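You operate a simulated robot arm through the tools that you are given. There is no shell and no other tool. Be economical: measure what you need, move in short steps, check, and stop when the job is done.

You run a simulated two-armed robot. Do the job below in one go: nothing can be reset, and whatever is moved stays where it is left.

## Task
Clear the jam, index once and park the rail's blue carrier on the carrier rack.
Fine: yellow release lever first, then the raised orange stop down; the rail's black carrier rides one station on and stays there.
Where things are to end (x, y in the base frame): blue carrier within 0.06 m of [0.65, 0.29].

The check looks at the end state, three seconds after you hand in, the way a careful person would. Anything else that was tipped, shoved, dropped, spilled or broken makes it a failure.

## Robot
Two 7-joint arms with fingered hands on one trunk, on a base that drives. Base frame: it is fixed to the floor where the robot stands at the start and does not move with it; the origin is under the middle of the robot, x ahead of it, y to its left, z up; the surface under the hand at the start is at about z = 0.86. Lengths are in m, angles in rad, forces in N, time in s.
The left shoulder is at the start at [0.031, 0.12, 1.163], the right one opposite. With the tool pointing down near the work surface each hand reaches from about 0.2 to 0.68 m from the robot's upright axis, wherever it stands, measured 20 degrees to its own side. Places, roughly: black lock knob [0.3, 0.4, 1]; black run knob [0.4, 0.2, 0.9]; blue knob [0.5, 0, 0.9]; blue pin lever [0.4, 0.2, 1]; grey fork [0.6, -0.1, 1]; top of the carrier rack [0.6, 0.5, 1]. Payload 4 kg a hand.
The TCP of each hand is the grasp point between the finger pads, 0.019 m short of the fingertips. In the tool frame z runs along the fingers and y along their closing line. The gripper opens to 0.12 m. The gripper's body begins 0.053 m behind the TCP. The gripper is a hand of 3 fingers: y runs from the thumb to the fingers, the wrist lies at [0, 0, -0.219] in the tool frame, and closing takes about 1.5 s.
Orientation is told as [roll, pitch, yaw] about the base's x, y, z axes, in that order, counted from this pose: with the fingers straight down and closing along the base's y, the tool's x points along the base's -x, its y along +y and its z along -z.

## Interface
- The arms move only by the tool arm_command. It takes "left_commands", "right_commands" or both (then of equal length, played together; a hand with none holds still); each is a list of rows, each an object (a shift or turn left out is 0, a gripper value left out holds the last) with "offset": the shift along the tool's x, y, z in m, a list of three; "rot": the turn, a rotation vector about the tool's x, y, z in rad, a list of three; "gripper": the closure, from 0 (fully open) to 1 (shut). In form: [{"offset": [dx, dy, dz], "rot": [ax, ay, az], "gripper": gripper}, ...]. A call has 1 to 12 rows; each row is the pose to reach, as a shift and turn from the pose commanded when the call began, along the tool's axes at that moment. Each row takes 0.2 s and may step no farther than 0.05 m and 0.15 rad from the row before; otherwise, or with a gripper value out of range, the whole call is refused. A pose out of reach is approached as far as the arm can. The call stops where the force on the tool passes 40 N (or 10 N more than at its start, if that is more) or the arm is blocked; 0.2 s more then pass. Each finger travels about 0.072 m/s and halts on what it meets, pressing with about 33 N; the grip force reading is that of the motor and also rises with nothing between the fingers. The clock runs only during rows and for 0.2 s after the last one: add rows that repeat a pose to give the fingers time. It gives the time, the measured TCP pose, the force on the tool (base axes), the opening and the grip force at its end, in the units of the frame above (readings bear some noise), with the torque about the TCP (base axes, N m) and any sound that the robot's microphone picked up.
- Cameras (640 x 400 px; columns grow to the right, rows downward): "scene" is now at [0.0526, 0.034, 1.7145]; the picture's right is [0.42, -0.91, -0.00], its down [-0.66, -0.31, -0.69] and it looks along [0.62, 0.29, -0.73] (base axes); focal length 274 px, centre (320, 200). "left" rides on the left gripper at [-0.066, -0.004, -0.079] in its tool frame; the picture's right is [0.05, -1.00, 0.00], its down [0.76, 0.04, -0.64] and it looks along [0.64, 0.03, 0.77] (tool axes); focal length 251 px, centre (320, 200). "right" rides on the right gripper at [0.066, -0.004, -0.079] in its tool frame; the picture's right is [0.05, 1.00, 0.00], its down [-0.76, 0.04, -0.64] and it looks along [-0.64, 0.03, 0.77] (tool axes); focal length 251 px, centre (320, 200).
- get_image(camera): a new picture of that camera. No time passes.
- raise_lower(by): slides the trunk up (or, below 0, down) by that many m; the arms and the scene camera ride with it, the base frame stays. It gives what a move gives, with no picture.
- drive_base(legs): drives the robot by 1 to 6 legs, each [ahead, turn to the left] in m and rad, along the robot's own axes; the way and the turn of a leg run together, so that a leg with both is an arc; at most 1.5 m and 3.142 rad a leg. The arms and the cameras ride along, it lands a little off, and it stops where it bumps. It gives what a move gives.
- hand_shape(shape, hand): the hand has 3 fingers and takes this shape, open, in about a second: jaw (thumb against the fingers, like two jaws); tri (thumb and two fingers); tip (a fingertip pinch); poke (one finger out to press); point (the index stretched); flat (the hand flat); cup (the hand cupped); fist (a fist). The gripper value then closes the fingers along that shape, each until it touches; the sizes above hold for jaw. It gives what a move gives, with no picture.
- aim_head(pan, tilt): turns the head with the scene camera to pan (to the left, within 2.094 rad either way) and tilt (down, from -0.506 to 1.204), counted from straight ahead of the robot. It gives what a move gives.
- pixel_to_xyz(camera, pixels): for up to 12 pixels [column, row] of the newest picture of that camera ("zoom" is the newest enlarged one), the place [x, y, z] in the base frame of the surface seen there, good to about 0.002 m. No time passes.
- zoom(camera, box): a new picture of the part [left, top, right, bottom] of that camera's present view, enlarged. No time passes.
- sign_off(): hands the job in; it is judged then, once.

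Go step by step. Measure first, check grasps and placings, and put right what went wrong. The budget is 80 turns and 70 pictures, counting those below and the enlarged ones. Unless the task says otherwise, let go and move clear before handing in, and close with one line.

The tools are called after "Call:" by a JSON object that holds its "name" and its "arguments". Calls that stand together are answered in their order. arm_command: Moves the arms, as the interface text tells. Its arguments: {"type":"object","properties":{"left_commands":{"type":"array"},"right_commands":{"type":"array"}},"required":[]} The other tools are called the same way: raise_lower (by) slides the trunk up or down; hand_shape (shape, hand) gives the hand a shape; drive_base (legs) drives the base; aim_head (pan, tilt) turns the head that bears the scene camera; get_image (camera) takes a picture; pixel_to_xyz (camera, pixels) gives the place of the surface under pixels of a picture; zoom (camera, box) takes an enlarged picture of a part of a camera's view; sign_off () hands the job in.

At the start:

```text
time: 0.0
left_tool_pos: [0.5596, 0.2925, 1.2086]
left_tcp_rot: [0.0, 0.001, 0.005]
left_contact_force: [0.2, -0.3, 0.0]
left_wrist_torque: [-0.02, 0.04, -0.03]
left_finger_gap: 0.1199
left_grasp_force: 0.1
left_shape: jaw
right_tool_pos: [0.5122, -0.0872, 1.1833]
right_tcp_rot: [0.002, 0.0, 0.006]
right_contact_force: [0.0, -0.7, 0.2]
right_wrist_torque: [-0.01, -0.02, 0.0]
right_finger_gap: 0.1201
right_grasp_force: 0.2
right_shape: jaw
trunk travel left (down, up): [-0.375, 0.165]
robot x, y, heading: [-0.0005, 0.0007, -0.001]
head pan, tilt: [0.438, 0.815]
```

scene: 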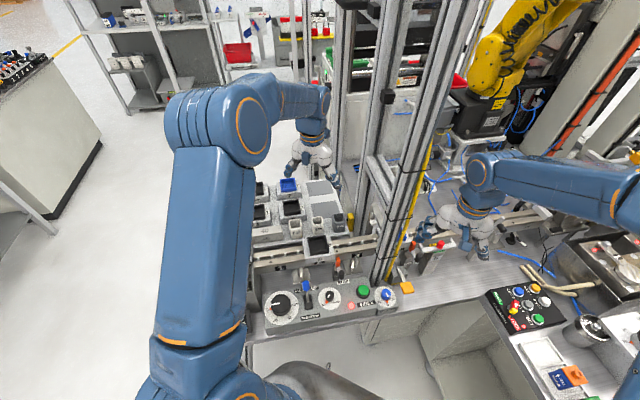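
right: 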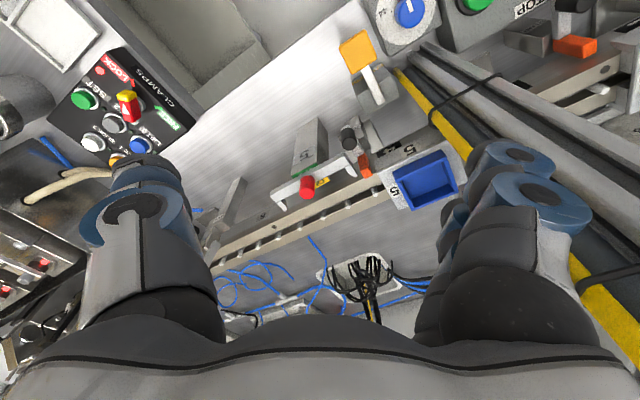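
left: 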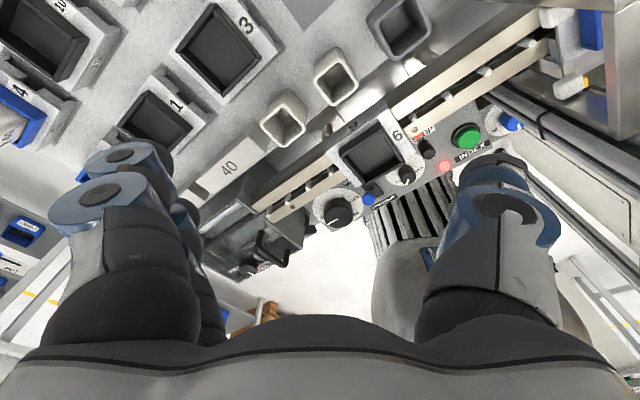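

The scene shows a rail with a black carrier (scene ~[318,245]) and a blue carrier (right view ~[430,180]), plus a control panel with a green INDEX button. I'll zoom in to find the lever, stop and controls.

Call:
{"name": "zoom", "arguments": {"camera": "scene", "box": [240, 170, 420, 340]}}

Call:
{"name": "zoom", "arguments": {"camera": "scene", "box": [370, 180, 550, 340]}}

Call:
{"name": "zoom", "arguments": {"camera": "right", "box": [240, 0, 640, 250]}}

Call:
{"name": "zoom", "arguments": {"camera": "left", "box": [200, 0, 640, 275]}}

```text
2.35 times, centred on (330, 255) of scene
```

zoom: 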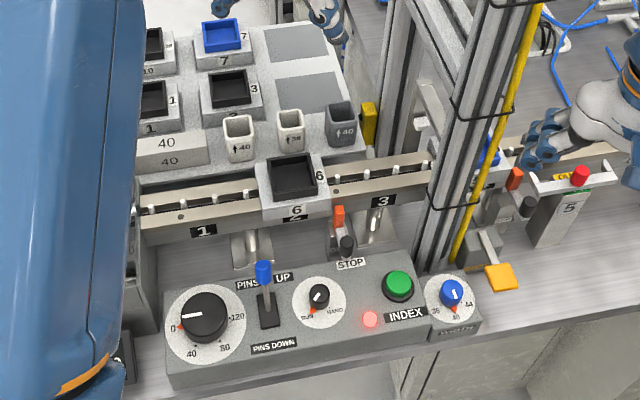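

```text
2.50 times, centred on (460, 260) of scene
```

zoom: 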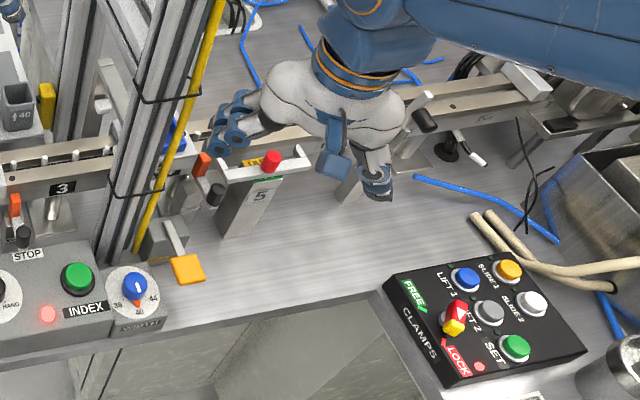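

```text
1.60 times, centred on (440, 125) of right
```

zoom: 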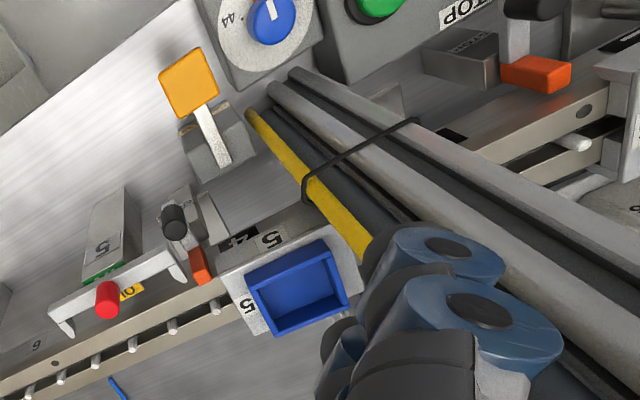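

```text
1.45 times, centred on (420, 138) of left
```

zoom: 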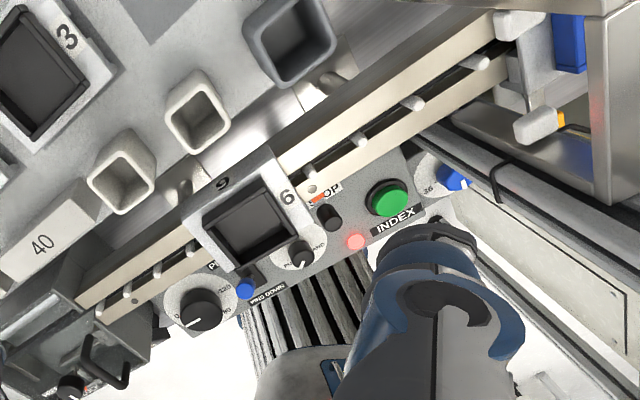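

I need closer looks at the levers and labels before touching anything; measuring key points too.

Call:
{"name": "zoom", "arguments": {"camera": "scene", "box": [250, 255, 420, 335]}}

Call:
{"name": "zoom", "arguments": {"camera": "scene", "box": [395, 210, 480, 300]}}

Call:
{"name": "pixel_to_xyz", "arguments": {"camera": "scene", "pixels": [[318, 245], [333, 265], [338, 267], [364, 291], [407, 287], [400, 272], [352, 219], [314, 284], [330, 298], [350, 306], [288, 185], [328, 200]]}}

Call:
{"name": "pixel_to_xyz", "arguments": {"camera": "right", "pixels": [[427, 177], [400, 190], [365, 165], [349, 140], [307, 187], [358, 52], [375, 90], [412, 148], [575, 45], [573, 5], [455, 165], [460, 185]]}}

```text
3.76 times, centred on (335, 295) of scene
```

zoom: 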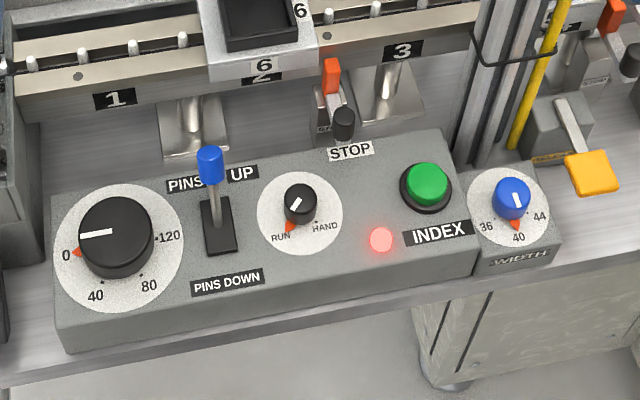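

```text
4.44 times, centred on (438, 255) of scene
```

zoom: 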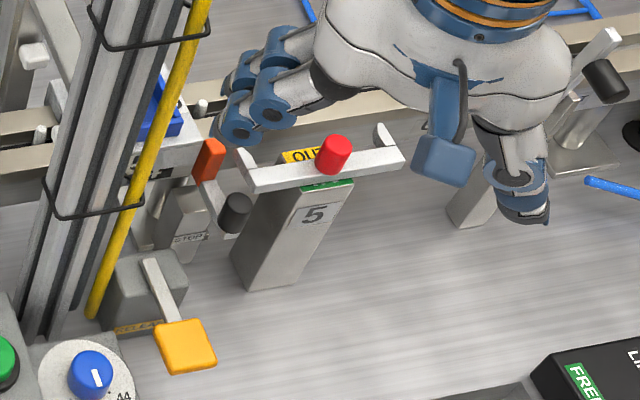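

```text
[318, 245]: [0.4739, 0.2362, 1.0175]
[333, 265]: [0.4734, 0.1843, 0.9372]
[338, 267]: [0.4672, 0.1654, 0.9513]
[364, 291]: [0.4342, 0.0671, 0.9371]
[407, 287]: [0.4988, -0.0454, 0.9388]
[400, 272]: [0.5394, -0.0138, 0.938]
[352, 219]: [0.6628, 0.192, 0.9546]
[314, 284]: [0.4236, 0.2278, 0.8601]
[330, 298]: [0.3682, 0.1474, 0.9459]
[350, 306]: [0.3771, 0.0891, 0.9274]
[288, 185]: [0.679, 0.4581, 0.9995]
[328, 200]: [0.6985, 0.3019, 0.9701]
```

```text
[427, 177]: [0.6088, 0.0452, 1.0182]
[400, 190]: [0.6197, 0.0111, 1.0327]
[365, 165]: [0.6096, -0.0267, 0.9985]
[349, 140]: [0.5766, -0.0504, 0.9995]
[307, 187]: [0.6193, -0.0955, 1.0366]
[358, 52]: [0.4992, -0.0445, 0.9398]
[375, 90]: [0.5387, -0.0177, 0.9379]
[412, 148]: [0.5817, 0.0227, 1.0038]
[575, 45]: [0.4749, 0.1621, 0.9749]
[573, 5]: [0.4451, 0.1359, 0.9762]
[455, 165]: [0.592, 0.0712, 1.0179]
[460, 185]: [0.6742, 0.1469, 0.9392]
```

The paddle marked RELEASE sits at about [0.50,-0.045,0.94]; the 4/5 stop (z≈1.0) is raised against the 2/3 one (z≈0.975). I'll inspect the gantry, rack and blue carrier more closely.

Call:
{"name": "zoom", "arguments": {"camera": "left", "box": [480, 0, 640, 130]}}

Call:
{"name": "pixel_to_xyz", "arguments": {"camera": "left", "pixels": [[570, 88], [592, 30], [622, 100], [560, 120], [545, 15], [403, 20], [372, 150], [400, 172], [330, 75], [425, 148], [310, 195], [500, 60]]}}

Call:
{"name": "zoom", "arguments": {"camera": "scene", "box": [240, 165, 370, 250]}}

Call:
{"name": "aim_head", "arguments": {"pan": 0.0, "tilt": 0.75}}

Call:
{"name": "get_image", "arguments": {"camera": "scene"}}

```text
3.08 times, centred on (560, 65) of left
```

zoom: 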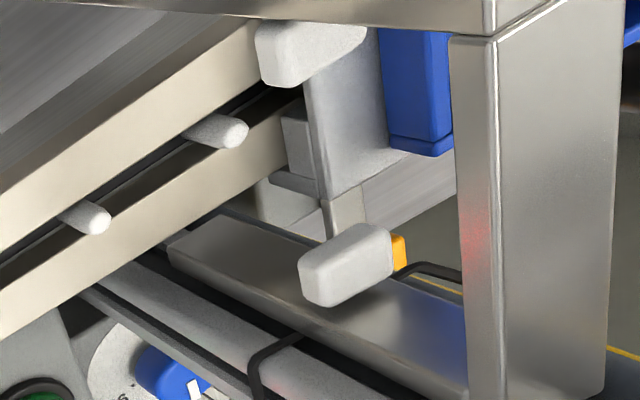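

```text
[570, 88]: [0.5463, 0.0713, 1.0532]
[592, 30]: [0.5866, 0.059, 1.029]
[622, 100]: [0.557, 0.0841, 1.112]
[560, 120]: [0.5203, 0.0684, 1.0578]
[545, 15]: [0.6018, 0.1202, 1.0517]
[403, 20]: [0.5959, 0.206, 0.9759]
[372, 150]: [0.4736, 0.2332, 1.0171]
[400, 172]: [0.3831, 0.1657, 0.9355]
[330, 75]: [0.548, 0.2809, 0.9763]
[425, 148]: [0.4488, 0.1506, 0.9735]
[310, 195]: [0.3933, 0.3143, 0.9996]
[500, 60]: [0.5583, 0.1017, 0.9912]
```

```text
4.71 times, centred on (305, 208) of scene
```

zoom: 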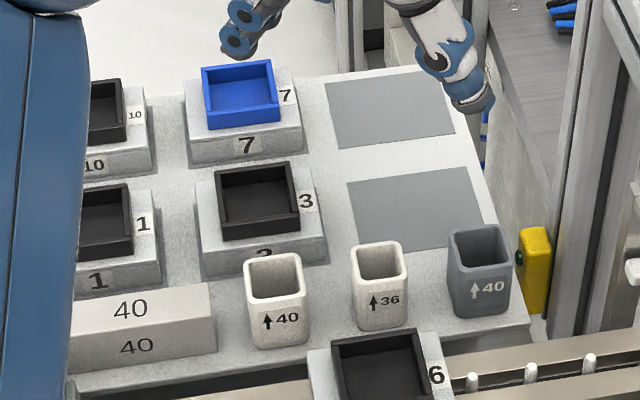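

```text
time: 0.9
left_tool_pos: [0.5594, 0.2918, 1.2086]
left_tcp_rot: [0.0, 0.0, 0.005]
left_contact_force: [0.1, 0.2, 0.1]
left_wrist_torque: [-0.01, 0.01, -0.04]
left_finger_gap: 0.1203
left_grasp_force: 0.1
left_shape: jaw
right_tool_pos: [0.5123, -0.0881, 1.1817]
right_tcp_rot: [0.0, -0.002, 0.005]
right_contact_force: [0.2, -0.6, 0.1]
right_wrist_torque: [0.02, 0.02, 0.02]
right_finger_gap: 0.1198
right_grasp_force: 0.0
right_shape: jaw
trunk travel left (down, up): [-0.375, 0.165]
robot x, y, heading: [0.0033, -0.0032, 0.001]
head pan, tilt: [0.0, 0.75]
```

```text
58 pictures are left
```

scene: 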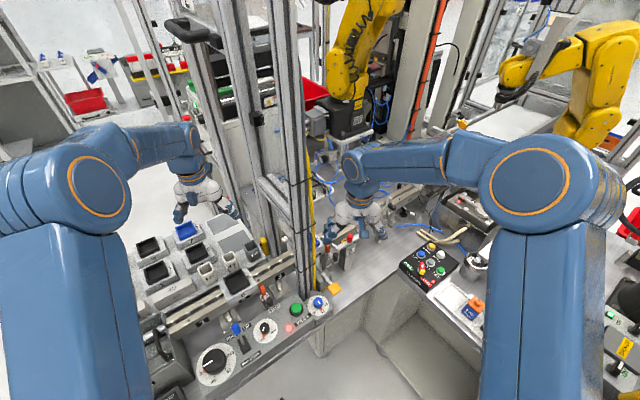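

Gantry jaws sit at z≈1.05 beside the blue carrier; the RELEASE paddle is level at z≈0.939, so it most likely presses down. I'll shape the right hand to poke and look.

Call:
{"name": "hand_shape", "arguments": {"hand": "right", "shape": "poke"}}

Call:
{"name": "get_image", "arguments": {"camera": "right"}}

Call:
{"name": "zoom", "arguments": {"camera": "scene", "box": [290, 170, 430, 300]}}

```text
time: 1.8
left_tool_pos: [0.5594, 0.2924, 1.2092]
left_tcp_rot: [0.0, 0.001, 0.006]
left_contact_force: [-0.1, -0.1, 0.4]
left_wrist_torque: [0.0, 0.02, -0.01]
left_finger_gap: 0.1201
left_grasp_force: 0.0
left_shape: jaw
right_tool_pos: [0.5132, -0.0869, 1.1822]
right_tcp_rot: [-0.002, 0.0, 0.005]
right_contact_force: [-0.5, 0.3, -0.3]
right_wrist_torque: [0.01, -0.03, 0.01]
right_finger_gap: 0.0
right_grasp_force: 0.1
right_shape: poke
trunk travel left (down, up): [-0.375, 0.165]
robot x, y, heading: [-0.0005, 0.0003, -0.0]
head pan, tilt: [0.0, 0.75]
```

```text
57 pictures are left
```

right: 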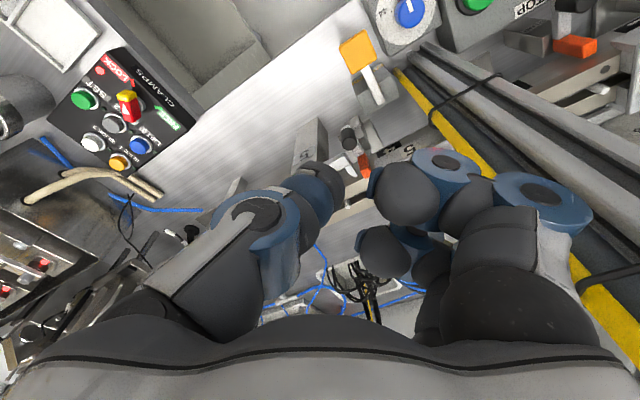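

```text
3.08 times, centred on (360, 235) of scene
```

zoom: 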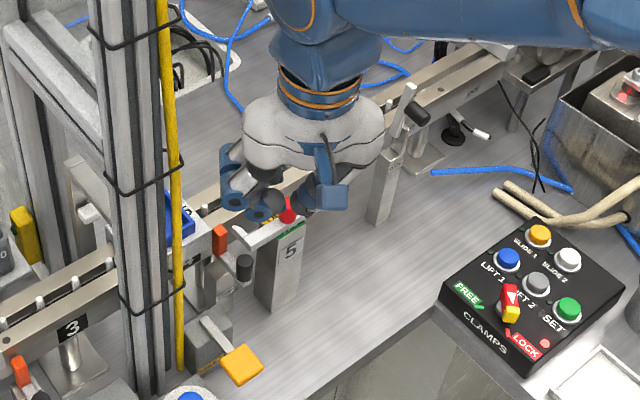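

The poke finger's tip is unclear, so a closed jaw (tip 0.019 m below TCP) is better defined. I'll go back to jaw and measure the post and paddle surroundings.

Call:
{"name": "hand_shape", "arguments": {"hand": "right", "shape": "jaw"}}

Call:
{"name": "pixel_to_xyz", "arguments": {"camera": "right", "pixels": [[340, 45], [375, 40], [345, 72], [372, 70], [405, 80], [450, 135], [425, 60], [500, 100], [580, 260], [349, 138]]}}

Call:
{"name": "arm_command", "arguments": {"right_commands": [{"gripper": 0.3}, {"gripper": 0.6}, {"gripper": 1}, {"gripper": 1}, {"gripper": 1}, {"gripper": 1}, {"gripper": 1}, {"gripper": 1}]}}

Call:
{"name": "get_image", "arguments": {"camera": "right"}}

```text
time: 2.7
left_tool_pos: [0.5602, 0.2924, 1.208]
left_tcp_rot: [0.001, 0.001, 0.005]
left_contact_force: [-0.6, -0.3, 0.1]
left_wrist_torque: [0.03, -0.04, 0.04]
left_finger_gap: 0.1201
left_grasp_force: 0.1
left_shape: jaw
right_tool_pos: [0.5128, -0.0878, 1.1824]
right_tcp_rot: [-0.001, 0.0, 0.005]
right_contact_force: [-0.4, 0.9, 0.1]
right_wrist_torque: [-0.02, 0.01, -0.01]
right_finger_gap: 0.1198
right_grasp_force: 0.0
right_shape: jaw
trunk travel left (down, up): [-0.375, 0.165]
robot x, y, heading: [-0.0009, -0.0008, 0.001]
head pan, tilt: [0.0, 0.75]
```

```text
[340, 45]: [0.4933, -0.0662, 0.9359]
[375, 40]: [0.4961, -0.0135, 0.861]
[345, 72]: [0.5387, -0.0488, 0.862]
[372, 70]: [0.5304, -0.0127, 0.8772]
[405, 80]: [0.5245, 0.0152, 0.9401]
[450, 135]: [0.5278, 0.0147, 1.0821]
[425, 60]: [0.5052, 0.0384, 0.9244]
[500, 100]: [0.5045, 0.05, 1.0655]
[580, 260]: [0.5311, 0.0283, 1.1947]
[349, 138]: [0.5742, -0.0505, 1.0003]
```

```text
time: 4.5
left_tool_pos: [0.5595, 0.2912, 1.2088]
left_tcp_rot: [0.0, 0.0, 0.006]
left_contact_force: [0.1, 0.6, 0.1]
left_wrist_torque: [0.0, -0.01, -0.01]
left_finger_gap: 0.1198
left_grasp_force: 0.1
left_shape: jaw
right_tool_pos: [0.5118, -0.0867, 1.1835]
right_tcp_rot: [-0.002, 0.001, 0.006]
right_contact_force: [-0.9, 0.2, 0.4]
right_wrist_torque: [0.01, 0.01, 0.01]
right_finger_gap: 0.0002
right_grasp_force: 33.3
right_shape: jaw
trunk travel left (down, up): [-0.375, 0.165]
robot x, y, heading: [0.0015, 0.0032, 0.003]
head pan, tilt: [0.0, 0.75]
```

```text
55 pictures are left
```

right: 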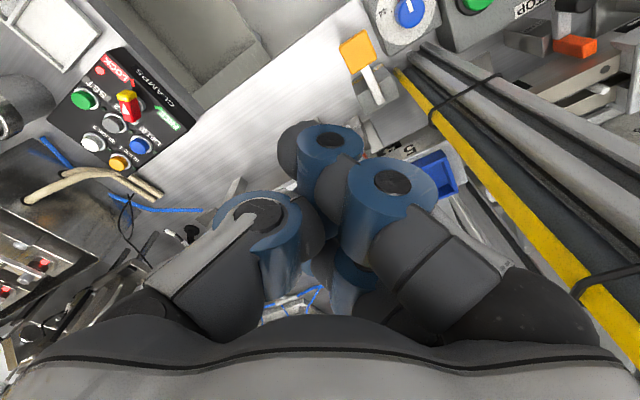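

Closed jaw is at the TCP; the post/yellow cable edge is at y≈0.015, so I'll press the paddle's outer half at about [0.488,-0.057]. Approaching to just above it.

Call:
{"name": "arm_command", "arguments": {"right_commands": [{"offset": [0.024, 0.015, 0.03]}, {"offset": [0.024, 0.03, 0.07]}, {"offset": [0.024, 0.03, 0.115]}, {"offset": [0.024, 0.03, 0.16]}, {"offset": [0.024, 0.03, 0.205]}, {"offset": [0.024, 0.03, 0.205]}]}}

Call:
{"name": "zoom", "arguments": {"camera": "scene", "box": [290, 200, 400, 310]}}

Call:
{"name": "get_image", "arguments": {"camera": "right"}}

```text
time: 5.9
left_tool_pos: [0.5586, 0.2926, 1.2093]
left_tcp_rot: [0.001, -0.001, 0.006]
left_contact_force: [-1.3, 0.0, 0.7]
left_wrist_torque: [0.01, -0.01, 0.01]
left_finger_gap: 0.1199
left_grasp_force: 0.0
left_shape: jaw
right_tool_pos: [0.4873, -0.0582, 0.9766]
right_tcp_rot: [0.0, 0.001, 0.005]
right_contact_force: [-0.5, -0.2, 0.2]
right_wrist_torque: [0.02, 0.01, -0.01]
right_finger_gap: 0.0
right_grasp_force: 33.1
right_shape: jaw
trunk travel left (down, up): [-0.375, 0.165]
robot x, y, heading: [0.0, -0.0008, -0.002]
head pan, tilt: [0.0, 0.75]
```

```text
3.64 times, centred on (345, 255) of scene
```

zoom: 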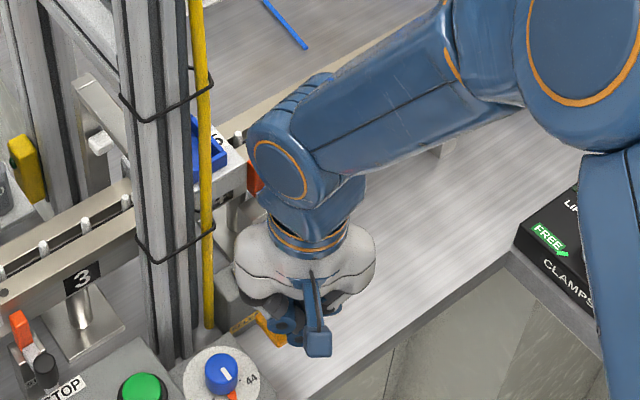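

```text
53 pictures are left
```

right: 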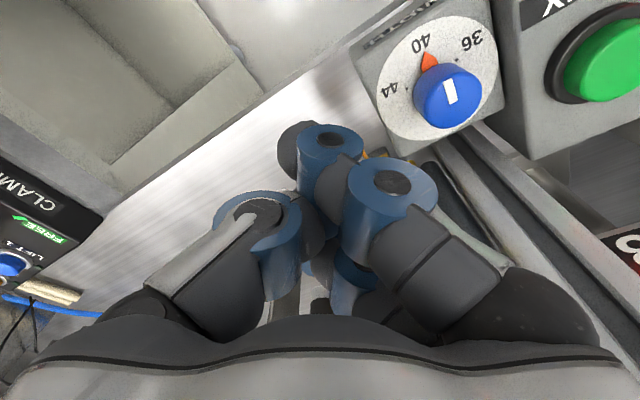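

Fingertips are above the paddle, clear of everything. Pressing down slowly.

Call:
{"name": "arm_command", "arguments": {"right_commands": [{"offset": [0, 0, 0.01]}, {"offset": [0, 0, 0.018]}, {"offset": [0, 0, 0.024]}, {"offset": [0, 0, 0.03]}, {"offset": [0, 0, 0.036]}, {"offset": [0, 0, 0.042]}, {"offset": [0, 0, 0.048]}]}}

```text
time: 7.5
left_tool_pos: [0.5589, 0.2928, 1.2084]
left_tcp_rot: [-0.001, 0.001, 0.006]
left_contact_force: [0.1, -0.4, 0.0]
left_wrist_torque: [0.01, -0.02, 0.03]
left_finger_gap: 0.1201
left_grasp_force: 0.0
left_shape: jaw
right_tool_pos: [0.4872, -0.058, 0.93]
right_tcp_rot: [-0.001, 0.0, 0.006]
right_contact_force: [-0.5, -0.1, 4.4]
right_wrist_torque: [0.04, -0.02, 0.0]
right_finger_gap: 0.0
right_grasp_force: 33.0
right_shape: jaw
trunk travel left (down, up): [-0.375, 0.165]
robot x, y, heading: [-0.0012, -0.0032, 0.002]
head pan, tilt: [0.0, 0.75]
```

A light 4.4 N resistance says the paddle is moving down; I'll push farther.

Call:
{"name": "arm_command", "arguments": {"right_commands": [{"offset": [0, 0, 0.006]}, {"offset": [0, 0, 0.012]}, {"offset": [0, 0, 0.018]}, {"offset": [0, 0, 0.024]}, {"offset": [0, 0, 0.03]}]}}

Call:
{"name": "zoom", "arguments": {"camera": "scene", "box": [290, 200, 400, 310]}}

```text
time: 8.2
left_tool_pos: [0.5566, 0.2927, 1.2103]
left_tcp_rot: [0.001, -0.003, 0.005]
left_contact_force: [-0.2, -0.5, 0.1]
left_wrist_torque: [-0.02, 0.0, 0.02]
left_finger_gap: 0.1197
left_grasp_force: 0.0
left_shape: jaw
right_tool_pos: [0.4874, -0.0634, 0.9211]
right_tcp_rot: [-0.007, -0.003, 0.001]
right_contact_force: [-13.2, -11.4, 27.7]
right_wrist_torque: [0.29, -0.05, 0.12]
right_finger_gap: 0.0
right_grasp_force: 33.0
right_shape: jaw
trunk travel left (down, up): [-0.375, 0.165]
robot x, y, heading: [-0.0017, 0.0005, 0.002]
head pan, tilt: [0.0, 0.75]
stopped in row 3 (right hand): the force on the tool passed its limit at 45 N (the readings are from after the stop); the commanded pose is now the measured one
```

```text
3.64 times, centred on (345, 255) of scene
```

zoom: 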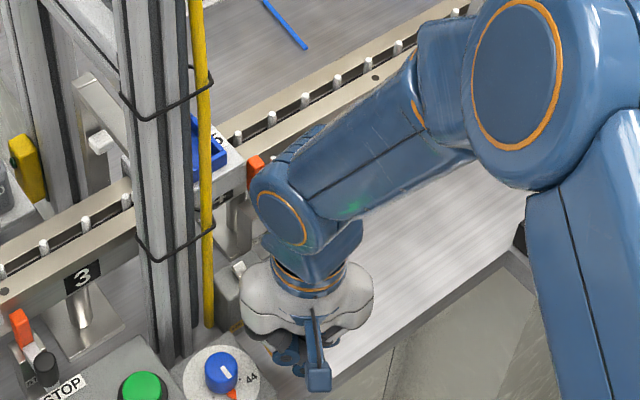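

The press ended at a stop (45 N). Lifting to see what state the lever is in.

Call:
{"name": "arm_command", "arguments": {"right_commands": [{"offset": [0.0, 0, -0.04]}, {"offset": [0.0, -0.01, -0.08]}, {"offset": [0.0, -0.03, -0.12]}, {"offset": [0.0, -0.06, -0.16]}, {"offset": [0.0, -0.08, -0.2]}, {"offset": [0.0, -0.1, -0.24]}]}}

Call:
{"name": "get_image", "arguments": {"camera": "right"}}

Call:
{"name": "zoom", "arguments": {"camera": "scene", "box": [260, 200, 380, 330]}}

```text
time: 9.6
left_tool_pos: [0.5587, 0.2913, 1.2112]
left_tcp_rot: [0.001, -0.001, 0.006]
left_contact_force: [-0.6, 0.1, 0.2]
left_wrist_torque: [-0.01, -0.02, -0.02]
left_finger_gap: 0.1198
left_grasp_force: 0.0
left_shape: jaw
right_tool_pos: [0.4897, -0.1607, 1.1619]
right_tcp_rot: [-0.005, -0.002, 0.001]
right_contact_force: [-0.1, 0.2, 0.1]
right_wrist_torque: [0.03, 0.0, -0.01]
right_finger_gap: 0.0
right_grasp_force: 33.7
right_shape: jaw
trunk travel left (down, up): [-0.375, 0.165]
robot x, y, heading: [-0.0018, 0.0046, 0.002]
head pan, tilt: [0.0, 0.75]
```

```text
51 pictures are left
```

right: 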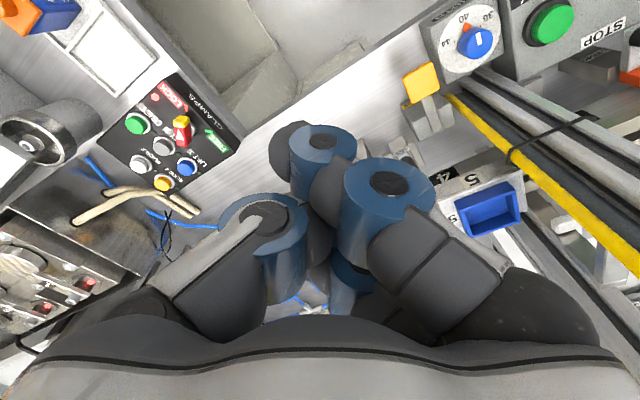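

```text
3.08 times, centred on (320, 265) of scene
```

zoom: 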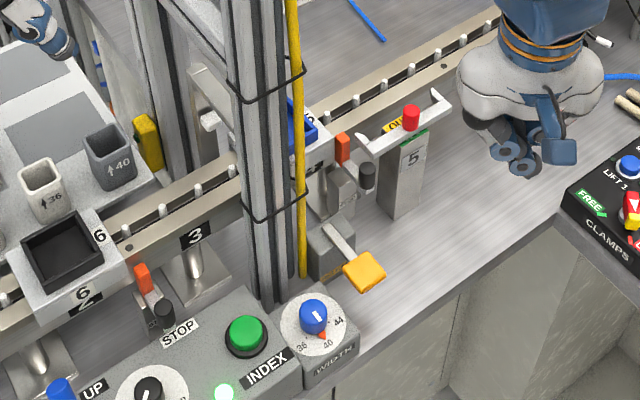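

The lamp by INDEX has turned green (zoom [223,392]): the release worked. Next is the raised stop; measuring its knob and neighbours.

Call:
{"name": "pixel_to_xyz", "arguments": {"camera": "zoom", "pixels": [[367, 167], [367, 182], [411, 107], [343, 140], [310, 125], [207, 118], [162, 303], [142, 270], [363, 272], [362, 138], [440, 97], [318, 150]]}}

Call:
{"name": "zoom", "arguments": {"camera": "scene", "box": [310, 225, 360, 275]}}

Call:
{"name": "zoom", "arguments": {"camera": "scene", "box": [250, 270, 310, 330]}}

```text
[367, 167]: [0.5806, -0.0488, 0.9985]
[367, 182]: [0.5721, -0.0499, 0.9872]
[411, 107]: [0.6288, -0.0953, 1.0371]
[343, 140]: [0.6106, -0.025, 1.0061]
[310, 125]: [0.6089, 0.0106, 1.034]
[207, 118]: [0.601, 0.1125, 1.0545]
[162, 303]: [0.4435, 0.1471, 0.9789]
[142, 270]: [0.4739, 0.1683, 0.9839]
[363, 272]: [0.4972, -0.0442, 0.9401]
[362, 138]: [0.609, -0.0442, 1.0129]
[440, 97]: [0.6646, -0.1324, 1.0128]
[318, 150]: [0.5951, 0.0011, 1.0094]
```

```text
8.00 times, centred on (335, 250) of scene
```

zoom: 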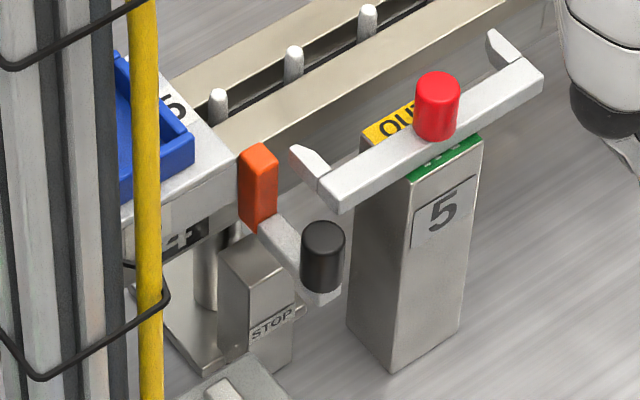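

```text
6.67 times, centred on (280, 300) of scene
```

zoom: 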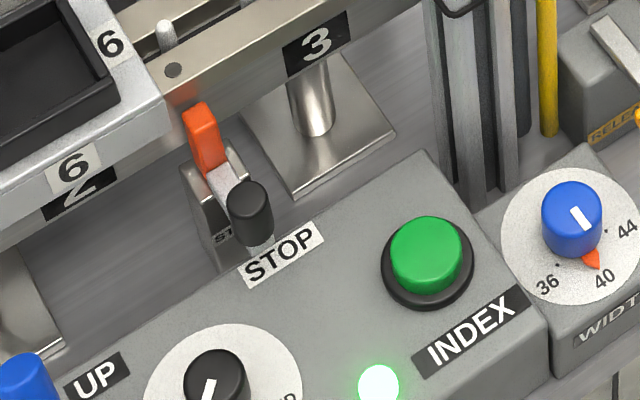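

The 4-side stop's tab top is 1.013 versus 0.984 for the lowered one. I'll bring the closed fingers, tilted 0.3 rad so the palm clears the red knob, over the black knob at [0.578,-0.05,1.0].

Call:
{"name": "arm_command", "arguments": {"right_commands": [{"offset": [-0.03, 0.03, 0.0], "rot": [0, -0.1, 0]}, {"offset": [-0.06, 0.06, 0.0], "rot": [0, -0.2, 0]}, {"offset": [-0.09, 0.09, 0.0], "rot": [0, -0.3, 0]}, {"offset": [-0.09, 0.107, 0.04], "rot": [0, -0.3, 0]}, {"offset": [-0.09, 0.107, 0.08], "rot": [0, -0.3, 0]}, {"offset": [-0.09, 0.107, 0.115], "rot": [0, -0.3, 0]}, {"offset": [-0.09, 0.107, 0.125], "rot": [0, -0.3, 0]}]}}

Call:
{"name": "zoom", "arguments": {"camera": "scene", "box": [290, 200, 400, 310]}}

Call:
{"name": "get_image", "arguments": {"camera": "right"}}

```text
time: 11.2
left_tool_pos: [0.5596, 0.2921, 1.21]
left_tcp_rot: [0.0, -0.001, 0.004]
left_contact_force: [0.2, -0.1, 0.2]
left_wrist_torque: [0.03, -0.02, -0.05]
left_finger_gap: 0.1201
left_grasp_force: 0.0
left_shape: jaw
right_tool_pos: [0.5785, -0.0543, 1.0344]
right_tcp_rot: [-0.007, -0.304, 0.003]
right_contact_force: [0.5, 0.4, 0.4]
right_wrist_torque: [0.05, 0.01, -0.01]
right_finger_gap: 0.0
right_grasp_force: 32.9
right_shape: jaw
trunk travel left (down, up): [-0.375, 0.165]
robot x, y, heading: [-0.0008, -0.0019, 0.002]
head pan, tilt: [0.0, 0.75]
```

```text
3.64 times, centred on (345, 255) of scene
```

zoom: 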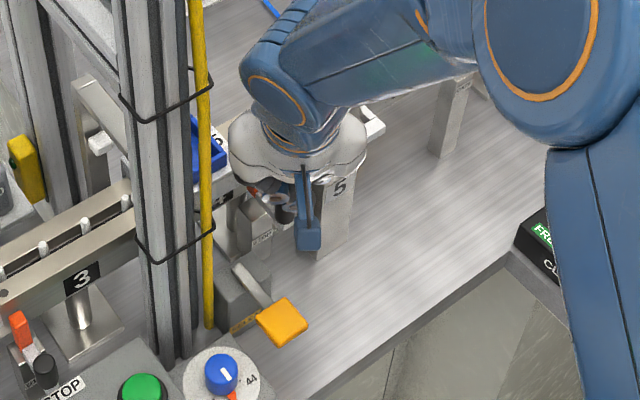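

```text
46 pictures are left
```

right: 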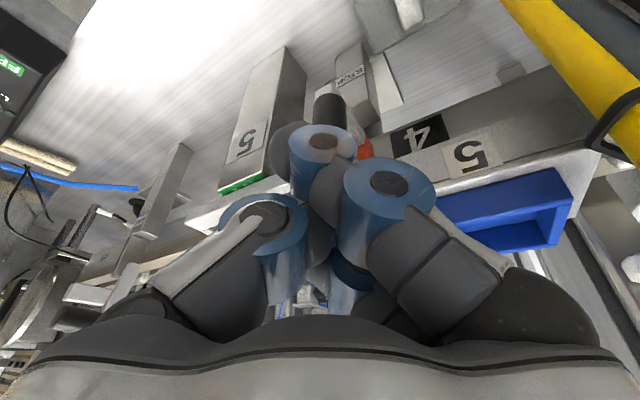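

The near finger covers the knob (right view [330,110] just behind the fingertip). Pressing straight down in small steps.

Call:
{"name": "arm_command", "arguments": {"right_commands": [{"offset": [0.00296, 0, 0.00955]}, {"offset": [0.00473, 0, 0.01528]}, {"offset": [0.0065, 0, 0.021]}, {"offset": [0.0083, 0, 0.0267]}, {"offset": [0.01, 0, 0.0325]}, {"offset": [0.0118, 0, 0.0382]}]}}

Call:
{"name": "zoom", "arguments": {"camera": "right", "box": [220, 20, 500, 200]}}

```text
time: 12.6
left_tool_pos: [0.5604, 0.293, 1.2084]
left_tcp_rot: [-0.001, 0.002, 0.005]
left_contact_force: [1.0, -0.1, -0.6]
left_wrist_torque: [-0.02, 0.02, 0.05]
left_finger_gap: 0.12
left_grasp_force: 0.2
left_shape: jaw
right_tool_pos: [0.5802, -0.0541, 0.9919]
right_tcp_rot: [-0.007, -0.297, 0.005]
right_contact_force: [-0.8, -0.1, -0.8]
right_wrist_torque: [0.03, -0.06, 0.0]
right_finger_gap: 0.0
right_grasp_force: 33.0
right_shape: jaw
trunk travel left (down, up): [-0.375, 0.165]
robot x, y, heading: [-0.0048, -0.0012, 0.0]
head pan, tilt: [0.0, 0.75]
```

```text
2.22 times, centred on (360, 110) of right
```

zoom: 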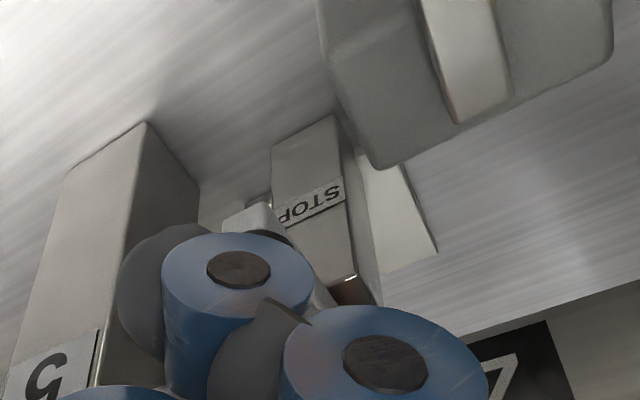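

No force left on the tool; I'll lift away and see whether the stop dropped.

Call:
{"name": "arm_command", "arguments": {"right_commands": [{"offset": [-0.012, 0, -0.039]}, {"offset": [-0.02, -0.02, -0.085]}, {"offset": [0.0, -0.06, -0.11], "rot": [0, 0.1, 0]}, {"offset": [0.01, -0.1, -0.13], "rot": [0, 0.2, 0]}, {"offset": [0.02, -0.13, -0.15], "rot": [0, 0.297, 0]}]}}

Call:
{"name": "zoom", "arguments": {"camera": "scene", "box": [250, 210, 370, 330]}}

Call:
{"name": "pixel_to_xyz", "arguments": {"camera": "zoom", "pixels": [[420, 145], [390, 125]]}}

```text
refused: row 2 steps farther than a row can; nothing moved
```

```text
3.33 times, centred on (310, 270) of scene
```

zoom: 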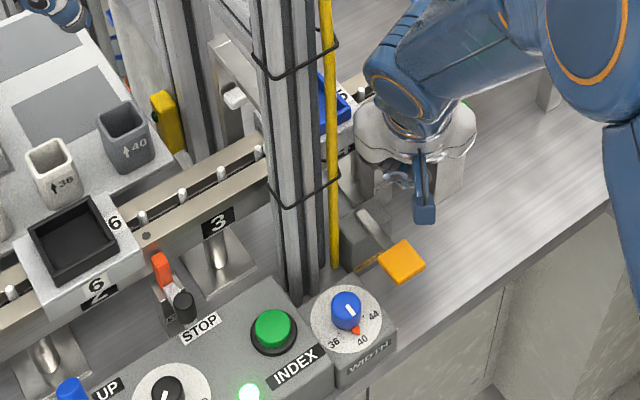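

```text
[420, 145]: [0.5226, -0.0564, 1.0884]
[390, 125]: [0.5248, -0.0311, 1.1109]
```

Refused for step size; repeating with shorter rows.

Call:
{"name": "arm_command", "arguments": {"right_commands": [{"offset": [-0.012, 0, -0.039]}, {"offset": [-0.02, -0.015, -0.078]}, {"offset": [-0.01, -0.05, -0.1], "rot": [0, 0.1, 0]}, {"offset": [0.0, -0.09, -0.12], "rot": [0, 0.2, 0]}, {"offset": [0.01, -0.13, -0.14], "rot": [0, 0.297, 0]}]}}

Call:
{"name": "zoom", "arguments": {"camera": "scene", "box": [300, 215, 370, 275]}}

```text
time: 13.8
left_tool_pos: [0.5597, 0.2921, 1.2087]
left_tcp_rot: [0.001, 0.001, 0.003]
left_contact_force: [-0.3, 0.1, 0.3]
left_wrist_torque: [0.01, 0.02, -0.04]
left_finger_gap: 0.12
left_grasp_force: 0.1
left_shape: jaw
right_tool_pos: [0.528, -0.1822, 1.1256]
right_tcp_rot: [-0.002, -0.004, 0.003]
right_contact_force: [-0.6, -0.2, 0.1]
right_wrist_torque: [0.01, 0.04, 0.0]
right_finger_gap: 0.0
right_grasp_force: 33.3
right_shape: jaw
trunk travel left (down, up): [-0.375, 0.165]
robot x, y, heading: [-0.0014, -0.0016, 0.005]
head pan, tilt: [0.0, 0.75]
```

```text
6.67 times, centred on (335, 245) of scene
```

zoom: 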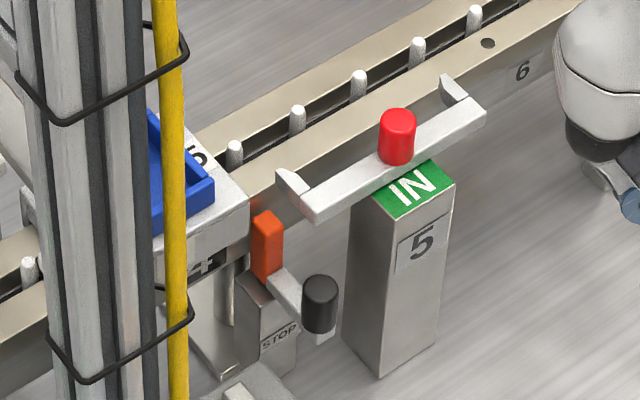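

The stop's tab now looks lower, but the grey fork at station 5 has slid toward the rail (now "IN" shows; before "OUT"). I'll measure both.

Call:
{"name": "pixel_to_xyz", "arguments": {"camera": "zoom", "pixels": [[268, 217], [266, 240], [320, 283], [397, 118], [397, 145], [315, 205], [470, 110], [440, 85], [278, 175], [420, 180], [235, 150], [380, 195]]}}

Call:
{"name": "get_image", "arguments": {"camera": "right"}}

```text
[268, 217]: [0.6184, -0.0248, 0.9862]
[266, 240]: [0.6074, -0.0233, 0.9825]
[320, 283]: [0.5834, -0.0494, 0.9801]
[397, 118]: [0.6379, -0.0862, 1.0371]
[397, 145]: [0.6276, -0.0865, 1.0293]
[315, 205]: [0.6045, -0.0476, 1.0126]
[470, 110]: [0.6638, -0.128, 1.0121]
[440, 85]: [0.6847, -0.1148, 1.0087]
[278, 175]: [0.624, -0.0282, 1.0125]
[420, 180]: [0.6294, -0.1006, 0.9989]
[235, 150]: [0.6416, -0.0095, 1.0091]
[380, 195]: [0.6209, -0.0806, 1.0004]
```

```text
42 pictures are left
```

right: 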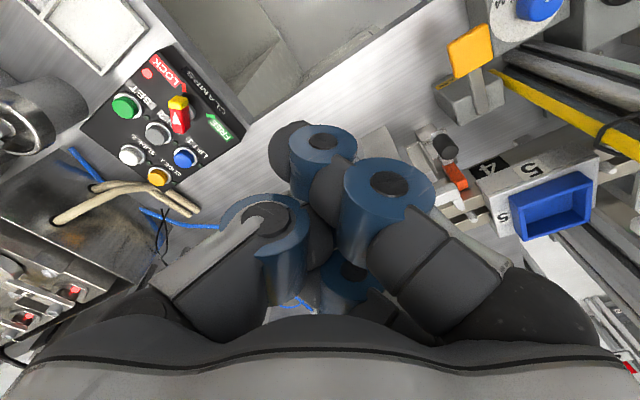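

The stop is down (tab 0.986), but my fingers nudged the fork about 13 mm inward (red knob [0.629,-0.095]→[0.638,-0.086]). I'll take the red knob between the fingers, closing along the rail, and draw it back to OUT.

Call:
{"name": "arm_command", "arguments": {"right_commands": [{"offset": [-0.022, 0.019, -0.02], "rot": [0, 0, -0.125], "gripper": 0.5}, {"offset": [-0.044, 0.038, -0.02], "rot": [0, 0, -0.25], "gripper": 0.5}, {"offset": [-0.066, 0.057, -0.02], "rot": [0, 0, -0.375], "gripper": 0.5}, {"offset": [-0.088, 0.076, -0.02], "rot": [0, 0, -0.5], "gripper": 0.5}, {"offset": [-0.11, 0.0955, -0.02], "rot": [0, 0, -0.62], "gripper": 0.5}, {"offset": [-0.11, 0.0955, 0.01], "rot": [0, 0, -0.62], "gripper": 0.5}, {"offset": [-0.11, 0.0955, 0.03], "rot": [0, 0, -0.62], "gripper": 0.5}]}}

Call:
{"name": "get_image", "arguments": {"camera": "right"}}

```text
time: 15.4
left_tool_pos: [0.5599, 0.2926, 1.2083]
left_tcp_rot: [0.001, 0.0, 0.006]
left_contact_force: [-0.2, -0.8, 0.2]
left_wrist_torque: [0.01, 0.01, -0.02]
left_finger_gap: 0.12
left_grasp_force: 0.1
left_shape: jaw
right_tool_pos: [0.6398, -0.0863, 1.0953]
right_tcp_rot: [-0.006, -0.002, 0.622]
right_contact_force: [1.1, 0.6, -0.5]
right_wrist_torque: [-0.02, 0.01, 0.02]
right_finger_gap: 0.0597
right_grasp_force: 0.1
right_shape: jaw
trunk travel left (down, up): [-0.375, 0.165]
robot x, y, heading: [-0.0022, 0.0022, 0.002]
head pan, tilt: [0.0, 0.75]
```

```text
41 pictures are left
```

right: 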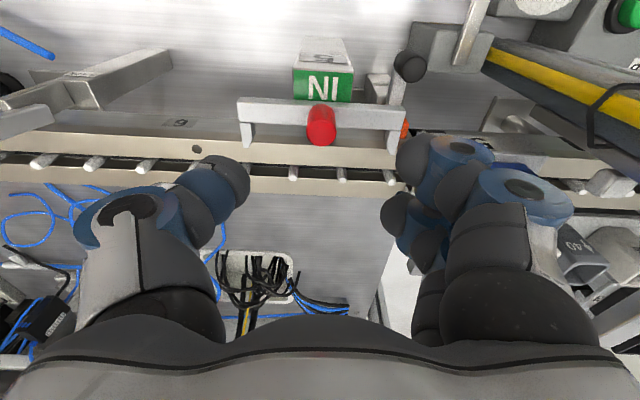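

The view is square to the rail with the knob centred at col 320. Lowering and closing on it.

Call:
{"name": "arm_command", "arguments": {"right_commands": [{"offset": [0, 0, 0.025], "gripper": 0.5}, {"offset": [0, 0, 0.052], "gripper": 0.5}, {"offset": [0, 0, 0.052], "gripper": 0.6}, {"offset": [0, 0, 0.052], "gripper": 0.7}, {"offset": [0, 0, 0.052], "gripper": 0.8}, {"offset": [0, 0, 0.052], "gripper": 0.85}, {"offset": [0, 0, 0.052], "gripper": 0.88}]}}

Call:
{"name": "get_image", "arguments": {"camera": "right"}}

```text
time: 17.0
left_tool_pos: [0.5591, 0.2919, 1.2086]
left_tcp_rot: [0.0, -0.001, 0.006]
left_contact_force: [-0.5, -0.4, 1.0]
left_wrist_torque: [0.01, 0.0, 0.02]
left_finger_gap: 0.12
left_grasp_force: 0.2
left_shape: jaw
right_tool_pos: [0.6386, -0.0884, 1.0422]
right_tcp_rot: [-0.006, -0.003, 0.62]
right_contact_force: [0.4, -1.3, 0.3]
right_wrist_torque: [-0.01, 0.01, 0.05]
right_finger_gap: 0.0145
right_grasp_force: 0.1
right_shape: jaw
trunk travel left (down, up): [-0.375, 0.165]
robot x, y, heading: [-0.0025, 0.0011, 0.003]
head pan, tilt: [0.0, 0.75]
```

```text
40 pictures are left
```

right: 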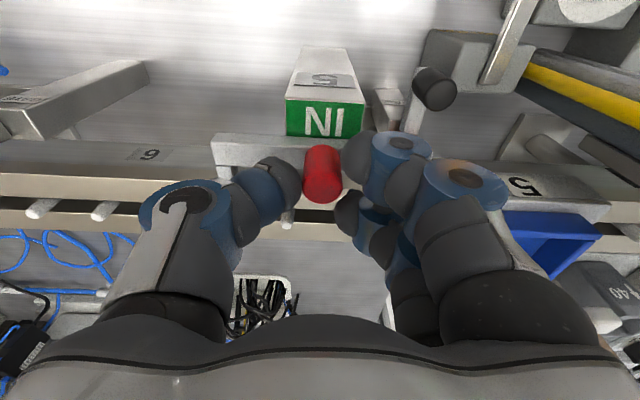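

Fingers straddle the knob. Closing firmly, then drawing it back along tool +x.

Call:
{"name": "arm_command", "arguments": {"right_commands": [{"gripper": 1}, {"gripper": 1}, {"gripper": 1}, {"offset": [0.004, 0, 0]}, {"offset": [0.008, 0, 0]}, {"offset": [0.012, 0, 0]}, {"offset": [0.014, 0, 0]}, {"offset": [0.016, 0, 0]}]}}

Call:
{"name": "get_image", "arguments": {"camera": "right"}}

```text
time: 18.8
left_tool_pos: [0.562, 0.2896, 1.2085]
left_tcp_rot: [0.003, 0.001, 0.006]
left_contact_force: [0.1, 0.5, -0.1]
left_wrist_torque: [-0.01, -0.02, -0.03]
left_finger_gap: 0.1199
left_grasp_force: 0.2
left_shape: jaw
right_tool_pos: [0.6295, -0.102, 1.0438]
right_tcp_rot: [-0.012, -0.003, 0.622]
right_contact_force: [21.1, -23.2, 4.8]
right_wrist_torque: [-0.18, -0.13, 0.0]
right_finger_gap: 0.0002
right_grasp_force: 33.0
right_shape: jaw
trunk travel left (down, up): [-0.375, 0.165]
robot x, y, heading: [-0.0011, 0.0003, -0.002]
head pan, tilt: [0.0, 0.75]
```

```text
39 pictures are left
```

right: 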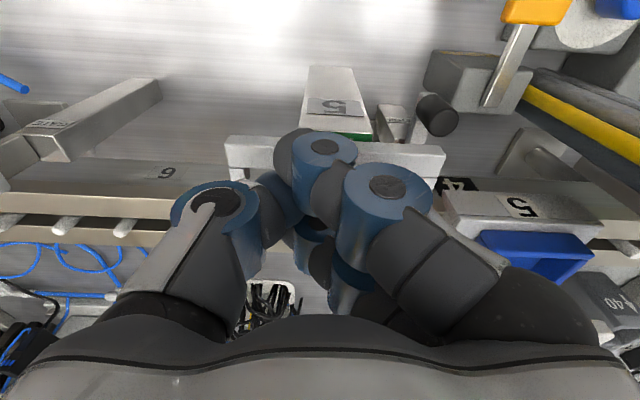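

The fork moved back (green IN now only a sliver), with some side force on the fingers. Opening to relax, then lifting.

Call:
{"name": "arm_command", "arguments": {"right_commands": [{"gripper": 0.8}, {"gripper": 0.6}, {"gripper": 0.5}, {"gripper": 0.5}, {"gripper": 0.5}, {"offset": [0, 0, -0.03]}, {"offset": [0, 0, -0.07]}, {"offset": [0, 0, -0.1]}]}}

Call:
{"name": "get_image", "arguments": {"camera": "right"}}

Call:
{"name": "pixel_to_xyz", "arguments": {"camera": "right", "pixels": [[320, 110]]}}

```text
time: 20.6
left_tool_pos: [0.5591, 0.2927, 1.2078]
left_tcp_rot: [0.001, 0.0, 0.005]
left_contact_force: [0.2, -0.1, -0.2]
left_wrist_torque: [0.0, -0.01, -0.02]
left_finger_gap: 0.1202
left_grasp_force: 0.1
left_shape: jaw
right_tool_pos: [0.6268, -0.0962, 1.1441]
right_tcp_rot: [-0.007, -0.001, 0.621]
right_contact_force: [-0.9, -0.3, 0.4]
right_wrist_torque: [-0.02, 0.0, 0.0]
right_finger_gap: 0.0594
right_grasp_force: 0.0
right_shape: jaw
trunk travel left (down, up): [-0.375, 0.165]
robot x, y, heading: [0.0002, 0.0017, 0.002]
head pan, tilt: [0.0, 0.75]
```

```text
38 pictures are left
```

right: 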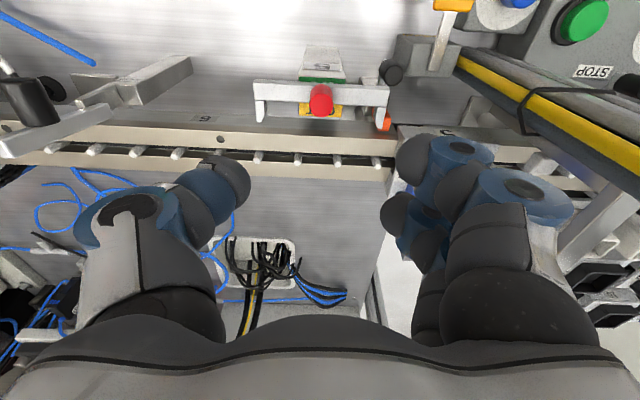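

```text
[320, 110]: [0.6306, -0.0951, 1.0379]
```

The fork is back at OUT with its knob at [0.631,-0.095], as before. Now measuring INDEX for pressing it with the left hand.

Call:
{"name": "zoom", "arguments": {"camera": "scene", "box": [220, 270, 340, 370]}}

Call:
{"name": "pixel_to_xyz", "arguments": {"camera": "zoom", "pixels": [[405, 205], [395, 185], [415, 200], [385, 235], [455, 150], [270, 200], [345, 270]]}}

```text
4.00 times, centred on (280, 320) of scene
```

zoom: 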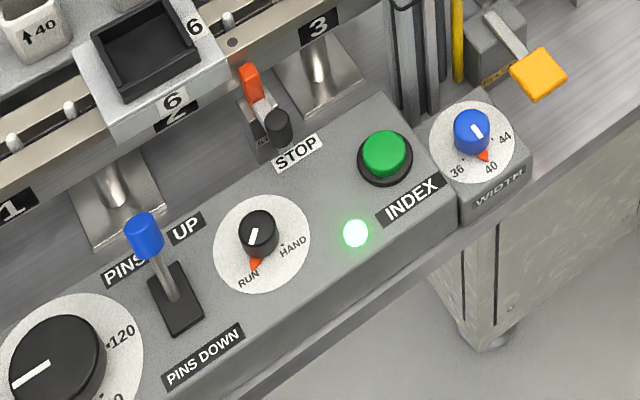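

```text
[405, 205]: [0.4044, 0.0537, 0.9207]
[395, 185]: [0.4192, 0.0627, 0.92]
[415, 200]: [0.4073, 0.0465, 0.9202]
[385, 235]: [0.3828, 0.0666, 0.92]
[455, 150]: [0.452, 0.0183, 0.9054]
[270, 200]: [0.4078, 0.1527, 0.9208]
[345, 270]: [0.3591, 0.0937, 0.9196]
```

Getting the button-top point and bringing the left hand, closed and slightly tilted, over INDEX at a safe height.

Call:
{"name": "pixel_to_xyz", "arguments": {"camera": "zoom", "pixels": [[386, 148], [375, 140], [398, 150]]}}

Call:
{"name": "arm_command", "arguments": {"left_commands": [{"offset": [0.025, -0.04, 0], "rot": [0, -0.05, 0], "gripper": 0.4}, {"offset": [0.05, -0.075, 0], "rot": [0, -0.1, 0], "gripper": 0.8}, {"offset": [0.07, -0.11, 0], "rot": [0, -0.15, 0], "gripper": 1}, {"offset": [0.09, -0.15, 0], "rot": [0, -0.2, 0], "gripper": 1}, {"offset": [0.11, -0.19, 0], "rot": [0, -0.25, 0], "gripper": 1}, {"offset": [0.122, -0.225, 0.02], "rot": [0, -0.3, 0], "gripper": 1}, {"offset": [0.122, -0.225, 0.065], "rot": [0, -0.3, 0], "gripper": 1}, {"offset": [0.122, -0.225, 0.11], "rot": [0, -0.3, 0], "gripper": 1}, {"offset": [0.122, -0.225, 0.155], "rot": [0, -0.3, 0], "gripper": 1}, {"offset": [0.122, -0.225, 0.2], "rot": [0, -0.3, 0], "gripper": 1}, {"offset": [0.122, -0.225, 0.225], "rot": [0, -0.3, 0], "gripper": 1}]}}

Call:
{"name": "zoom", "arguments": {"camera": "scene", "box": [220, 230, 380, 370]}}

Call:
{"name": "get_image", "arguments": {"camera": "left"}}

```text
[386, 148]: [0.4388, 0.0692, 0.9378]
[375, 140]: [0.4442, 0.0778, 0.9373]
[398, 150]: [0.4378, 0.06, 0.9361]
```

```text
time: 23.0
left_tool_pos: [0.4365, 0.069, 0.9826]
left_tcp_rot: [-0.001, -0.301, 0.006]
left_contact_force: [-7.3, 13.5, 4.5]
left_wrist_torque: [-1.5, -1.12, 0.54]
left_finger_gap: 0.0
left_grasp_force: 32.8
left_shape: jaw
right_tool_pos: [0.6248, -0.0944, 1.1445]
right_tcp_rot: [-0.011, -0.001, 0.621]
right_contact_force: [0.3, -0.5, -0.7]
right_wrist_torque: [0.04, 0.0, 0.04]
right_finger_gap: 0.0595
right_grasp_force: 0.0
right_shape: jaw
trunk travel left (down, up): [-0.375, 0.165]
robot x, y, heading: [-0.0021, -0.0005, -0.003]
head pan, tilt: [0.0, 0.75]
```

```text
2.86 times, centred on (300, 300) of scene
```

zoom: 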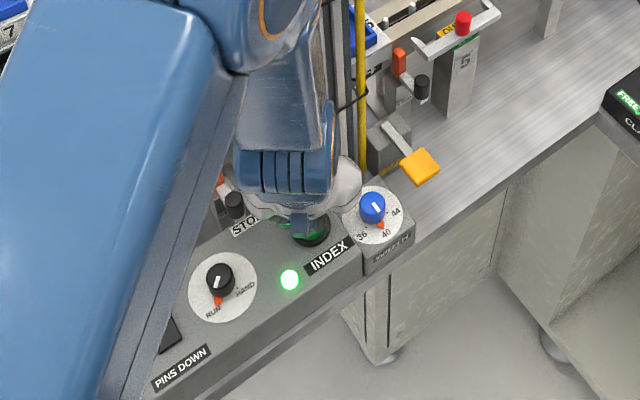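

```text
35 pictures are left
```

left: 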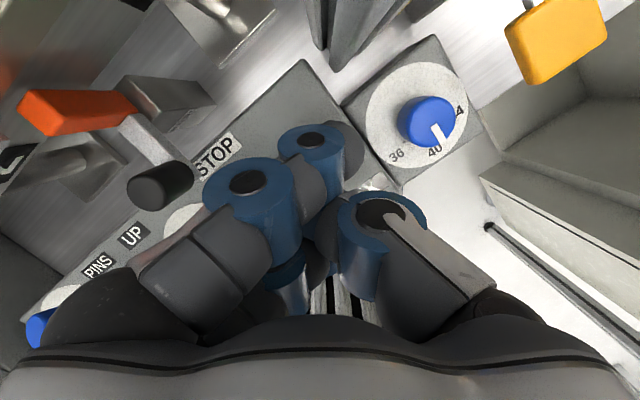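

The left hand reads a side push of about 15 N, so its body is brushing the gantry post. I'll back off, tilt more so the palm stays nearer to me, and recheck.

Call:
{"name": "arm_command", "arguments": {"left_commands": [{"offset": [0.0161, 0.005, -0.0155]}, {"offset": [0.0161, 0.005, -0.0155], "rot": [0, -0.1, 0]}, {"offset": [0.0161, 0.005, -0.0155], "rot": [0, -0.2, 0]}, {"offset": [0.0161, 0.005, -0.0155], "rot": [0, -0.25, 0]}, {"offset": [0.008, 0.004, -0.013], "rot": [0, -0.25, 0]}]}}

```text
time: 24.2
left_tool_pos: [0.4283, 0.0708, 0.9929]
left_tcp_rot: [-0.001, -0.551, 0.005]
left_contact_force: [0.7, 0.1, 0.6]
left_wrist_torque: [0.03, -0.01, -0.01]
left_finger_gap: 0.0002
left_grasp_force: 33.0
left_shape: jaw
right_tool_pos: [0.6273, -0.0965, 1.1433]
right_tcp_rot: [-0.006, -0.002, 0.621]
right_contact_force: [0.0, 0.3, -1.0]
right_wrist_torque: [-0.02, -0.02, 0.03]
right_finger_gap: 0.0595
right_grasp_force: 0.1
right_shape: jaw
trunk travel left (down, up): [-0.375, 0.165]
robot x, y, heading: [-0.0047, 0.0, 0.004]
head pan, tilt: [0.0, 0.75]
```

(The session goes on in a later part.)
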